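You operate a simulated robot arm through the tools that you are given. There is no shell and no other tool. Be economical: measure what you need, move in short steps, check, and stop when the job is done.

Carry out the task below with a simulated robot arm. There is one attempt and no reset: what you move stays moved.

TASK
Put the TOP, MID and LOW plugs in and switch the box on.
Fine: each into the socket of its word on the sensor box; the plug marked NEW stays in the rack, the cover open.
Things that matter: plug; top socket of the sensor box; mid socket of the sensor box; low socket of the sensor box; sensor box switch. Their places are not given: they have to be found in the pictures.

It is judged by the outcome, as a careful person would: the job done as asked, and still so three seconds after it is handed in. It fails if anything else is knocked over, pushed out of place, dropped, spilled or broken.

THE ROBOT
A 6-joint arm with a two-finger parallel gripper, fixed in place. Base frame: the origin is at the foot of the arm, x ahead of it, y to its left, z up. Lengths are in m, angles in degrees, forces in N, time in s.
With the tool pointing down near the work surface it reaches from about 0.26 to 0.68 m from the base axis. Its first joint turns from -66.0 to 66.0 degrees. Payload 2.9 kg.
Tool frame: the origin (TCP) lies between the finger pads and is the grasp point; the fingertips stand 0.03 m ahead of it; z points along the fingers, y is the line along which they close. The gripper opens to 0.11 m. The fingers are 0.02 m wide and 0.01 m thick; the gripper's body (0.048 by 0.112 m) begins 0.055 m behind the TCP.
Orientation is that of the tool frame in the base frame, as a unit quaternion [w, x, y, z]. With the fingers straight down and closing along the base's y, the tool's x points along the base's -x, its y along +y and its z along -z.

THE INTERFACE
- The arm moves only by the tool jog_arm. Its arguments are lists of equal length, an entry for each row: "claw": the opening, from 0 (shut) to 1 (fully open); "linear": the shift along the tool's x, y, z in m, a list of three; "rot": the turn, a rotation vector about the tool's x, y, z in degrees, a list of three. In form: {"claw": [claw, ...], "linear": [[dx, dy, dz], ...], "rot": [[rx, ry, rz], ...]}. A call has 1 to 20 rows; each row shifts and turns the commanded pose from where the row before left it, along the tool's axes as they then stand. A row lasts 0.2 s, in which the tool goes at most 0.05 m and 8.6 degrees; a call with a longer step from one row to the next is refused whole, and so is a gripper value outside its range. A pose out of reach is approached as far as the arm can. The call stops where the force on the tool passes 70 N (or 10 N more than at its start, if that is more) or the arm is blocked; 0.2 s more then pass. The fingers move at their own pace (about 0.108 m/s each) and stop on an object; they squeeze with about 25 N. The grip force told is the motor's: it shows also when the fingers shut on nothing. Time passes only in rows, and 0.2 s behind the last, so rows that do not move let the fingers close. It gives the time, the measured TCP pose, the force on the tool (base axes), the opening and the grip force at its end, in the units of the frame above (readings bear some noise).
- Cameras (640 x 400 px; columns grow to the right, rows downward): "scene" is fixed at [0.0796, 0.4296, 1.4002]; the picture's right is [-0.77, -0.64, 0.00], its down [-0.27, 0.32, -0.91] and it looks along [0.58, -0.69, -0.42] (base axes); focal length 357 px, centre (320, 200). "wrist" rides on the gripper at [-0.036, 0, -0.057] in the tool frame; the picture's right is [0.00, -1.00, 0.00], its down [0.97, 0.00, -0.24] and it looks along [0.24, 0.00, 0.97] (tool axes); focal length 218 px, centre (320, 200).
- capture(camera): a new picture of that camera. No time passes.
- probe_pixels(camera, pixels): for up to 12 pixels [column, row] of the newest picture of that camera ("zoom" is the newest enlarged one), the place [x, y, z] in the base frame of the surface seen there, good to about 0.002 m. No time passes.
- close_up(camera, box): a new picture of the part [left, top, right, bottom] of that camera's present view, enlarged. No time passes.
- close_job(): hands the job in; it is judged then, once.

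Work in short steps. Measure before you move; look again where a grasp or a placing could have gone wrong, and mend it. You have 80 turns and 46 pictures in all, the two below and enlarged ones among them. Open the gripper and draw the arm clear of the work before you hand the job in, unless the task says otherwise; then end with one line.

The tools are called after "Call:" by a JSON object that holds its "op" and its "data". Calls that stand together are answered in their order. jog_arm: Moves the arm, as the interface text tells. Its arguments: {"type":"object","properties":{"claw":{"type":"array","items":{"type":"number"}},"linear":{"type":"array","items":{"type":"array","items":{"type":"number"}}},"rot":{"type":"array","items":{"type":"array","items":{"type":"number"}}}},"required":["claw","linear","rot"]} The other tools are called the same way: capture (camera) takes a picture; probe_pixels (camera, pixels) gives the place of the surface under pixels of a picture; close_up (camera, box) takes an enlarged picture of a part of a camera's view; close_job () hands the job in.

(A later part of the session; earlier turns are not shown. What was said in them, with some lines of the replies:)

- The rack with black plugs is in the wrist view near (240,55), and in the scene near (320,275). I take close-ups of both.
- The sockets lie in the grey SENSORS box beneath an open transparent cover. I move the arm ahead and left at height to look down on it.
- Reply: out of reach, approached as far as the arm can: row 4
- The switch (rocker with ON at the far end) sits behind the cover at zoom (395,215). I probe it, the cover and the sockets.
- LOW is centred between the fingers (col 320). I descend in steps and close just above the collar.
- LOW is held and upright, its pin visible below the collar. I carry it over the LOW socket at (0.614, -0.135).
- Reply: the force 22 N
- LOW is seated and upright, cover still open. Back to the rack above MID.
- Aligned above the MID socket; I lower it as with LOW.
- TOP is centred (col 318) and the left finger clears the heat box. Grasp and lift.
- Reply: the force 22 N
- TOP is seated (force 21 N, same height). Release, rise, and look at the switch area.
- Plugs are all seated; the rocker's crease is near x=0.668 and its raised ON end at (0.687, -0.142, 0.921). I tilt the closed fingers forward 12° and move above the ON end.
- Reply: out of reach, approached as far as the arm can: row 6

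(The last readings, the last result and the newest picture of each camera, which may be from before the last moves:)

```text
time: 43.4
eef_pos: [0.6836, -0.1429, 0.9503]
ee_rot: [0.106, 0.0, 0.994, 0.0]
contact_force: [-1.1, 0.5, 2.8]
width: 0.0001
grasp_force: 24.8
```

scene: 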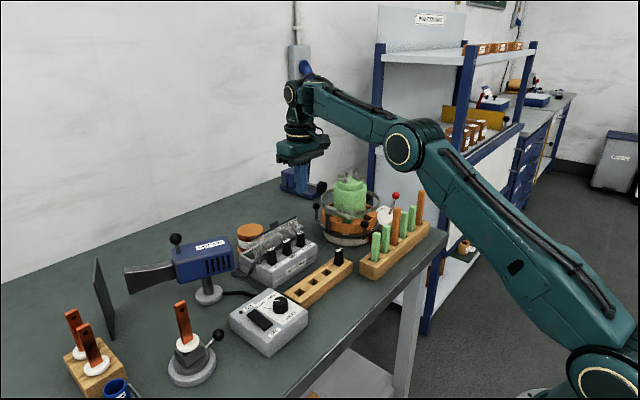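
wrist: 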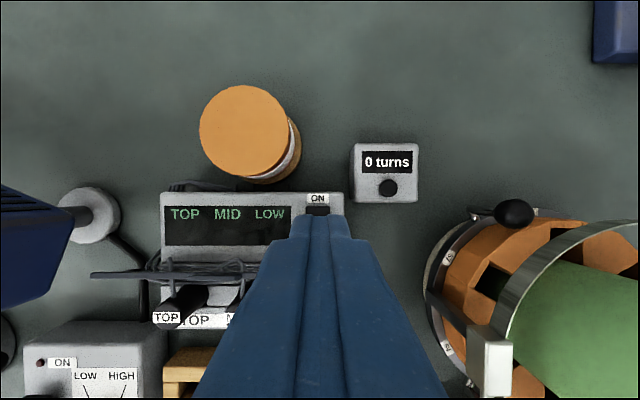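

Light contact begins (2.8 N). I press a little further.

Call:
{"op": "jog_arm", "data": {"claw": [0, 0, 0, 0, 0], "linear": [[0.0003, 0, 0.0015], [0.0003, 0, 0.0015], [0.0003, 0, 0.0015], [0, 0, 0], [0, 0, 0]], "rot": [[0, 0, 0], [0, 0, 0], [0, 0, 0], [0, 0, 0], [0, 0, 0]]}}

Call:
{"op": "close_up", "data": {"camera": "wrist", "box": [180, 160, 372, 280]}}

```text
time: 44.6
eef_pos: [0.6839, -0.1422, 0.9499]
ee_rot: [0.107, 0.0, 0.994, -0.001]
contact_force: [-3.7, 1.0, 23.9]
width: 0.0
grasp_force: 25.3
```

```text
3.33 times, centred on (276, 220) of wrist
```

zoom: 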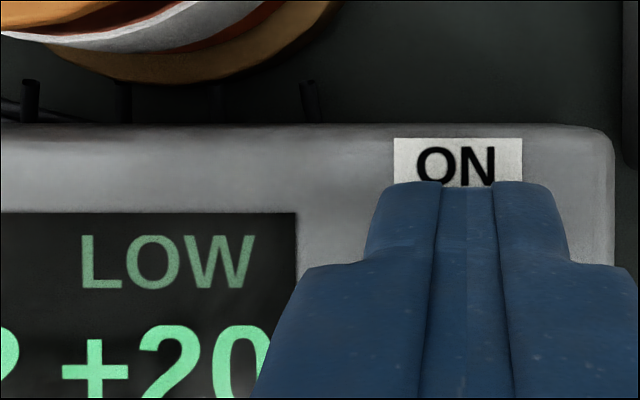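

The display is now lit with readings: the box is on. I retreat straight up, then back and level the tool.

Call:
{"op": "jog_arm", "data": {"claw": [0, 0, 0, 0, 0, 0, 0, 0, 0, 0.3, 0.3], "linear": [[-0.004, 0, -0.02], [-0.005, 0, -0.025], [-0.005, 0, -0.025], [-0.005, 0, -0.025], [0.01, 0, -0.03], [0.03, 0, -0.03], [0.03, 0, 0], [0.03, 0, 0], [0.04, 0, 0], [0.04, 0, 0], [0, 0, 0]], "rot": [[0, 0, 0], [0, 0, 0], [0, 0, 0], [0, 0, 0], [0, 0, 0], [0, 6, 0], [0, 6, 0], [0, 0, 0], [0, 0, 0], [0, 0, 0], [0, 0, 0]]}}

Call:
{"op": "close_up", "data": {"camera": "wrist", "box": [160, 0, 448, 180]}}

Call:
{"op": "close_up", "data": {"camera": "scene", "box": [220, 200, 380, 300]}}

```text
time: 47.0
eef_pos: [0.4885, -0.1455, 1.0808]
ee_rot: [0.0, 0.0, 1.0, 0.0]
contact_force: [-0.2, -0.4, -0.4]
width: 0.0331
grasp_force: 0.1
out of reach, approached as far as the arm can: row 4
```

```text
2.22 times, centred on (304, 90) of wrist
```

zoom: 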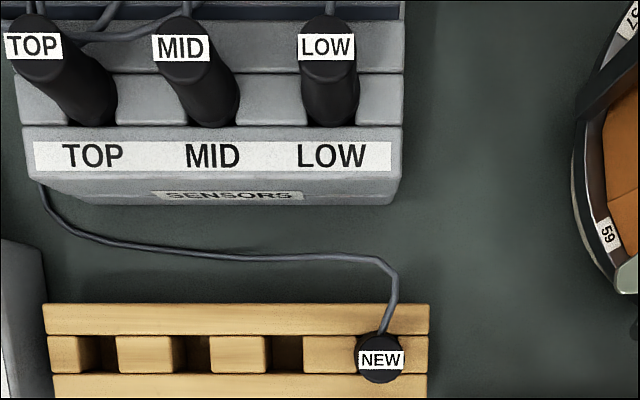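

```text
4.00 times, centred on (300, 250) of scene
```

zoom: 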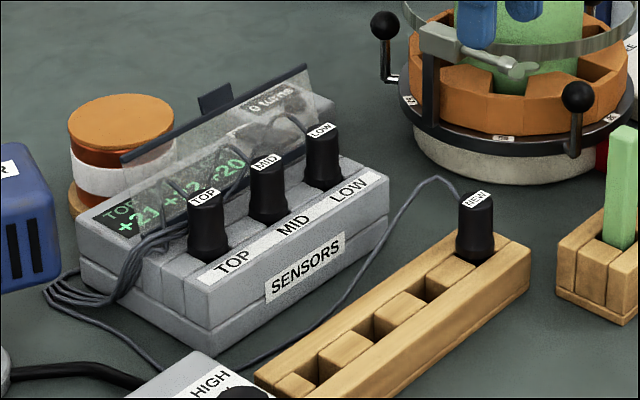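

All three plugs are in, the display shows +21, +?2, +20, the cover is open and NEW is in the rack. I draw the arm up and clear with the gripper open.

Call:
{"op": "jog_arm", "data": {"claw": [1, 1, 1, 1, 1, 1], "linear": [[0, 0, -0.03], [0.02, 0, -0.04], [0.04, 0, -0.04], [0.04, 0, 0], [0.03, 0, 0], [0, 0, 0]], "rot": [[0, 0, 0], [0, 0, 0], [0, 0, 0], [0, 0, 0], [0, 0, 0], [0, 0, 0]]}}

Call:
{"op": "capture", "data": {"camera": "scene"}}

```text
refused: row 3 steps farther than a row can; nothing moved
```

```text
4 pictures are left
```

scene: 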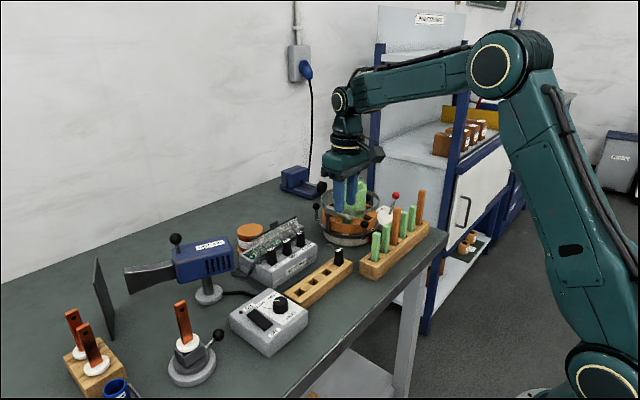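

The row was too long; I use smaller steps, keeping the gripper narrow until it is raised.

Call:
{"op": "jog_arm", "data": {"claw": [0.3, 0.3, 0.3, 0.3, 1, 1, 1], "linear": [[0, 0, -0.03], [0, 0, -0.04], [0.02, 0, -0.03], [0.04, 0, 0], [0.04, 0, 0], [0.03, 0, 0], [0, 0, 0]], "rot": [[0, 0, 0], [0, 0, 0], [0, 0, 0], [0, 0, 0], [0, 0, 0], [0, 0, 0], [0, 0, 0]]}}

Call:
{"op": "capture", "data": {"camera": "scene"}}

```text
time: 48.6
eef_pos: [0.3575, -0.1469, 1.1817]
ee_rot: [0.0, 0.0, 1.0, 0.0]
contact_force: [0.8, 0.2, 0.2]
width: 0.11
grasp_force: 0.1
```

```text
3 pictures are left
```

scene: 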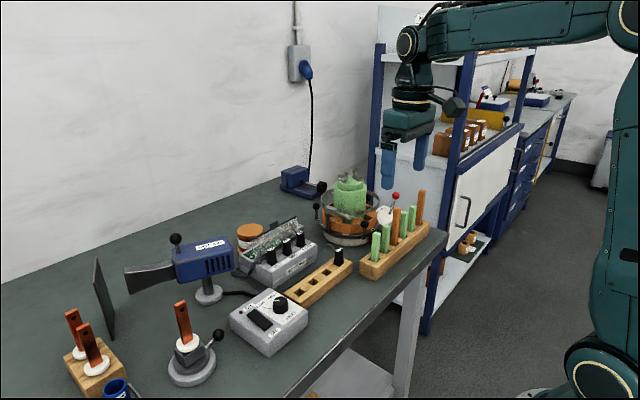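

The arm is clear and everything stands as asked, so I hand the job in.

Call:
{"op": "close_job", "data": {}}

```text
The job is handed in.
```

The TOP, MID and LOW plugs are each in their own socket and the sensor box is on, with its display showing readings; NEW is still in the rack and the cover is open.
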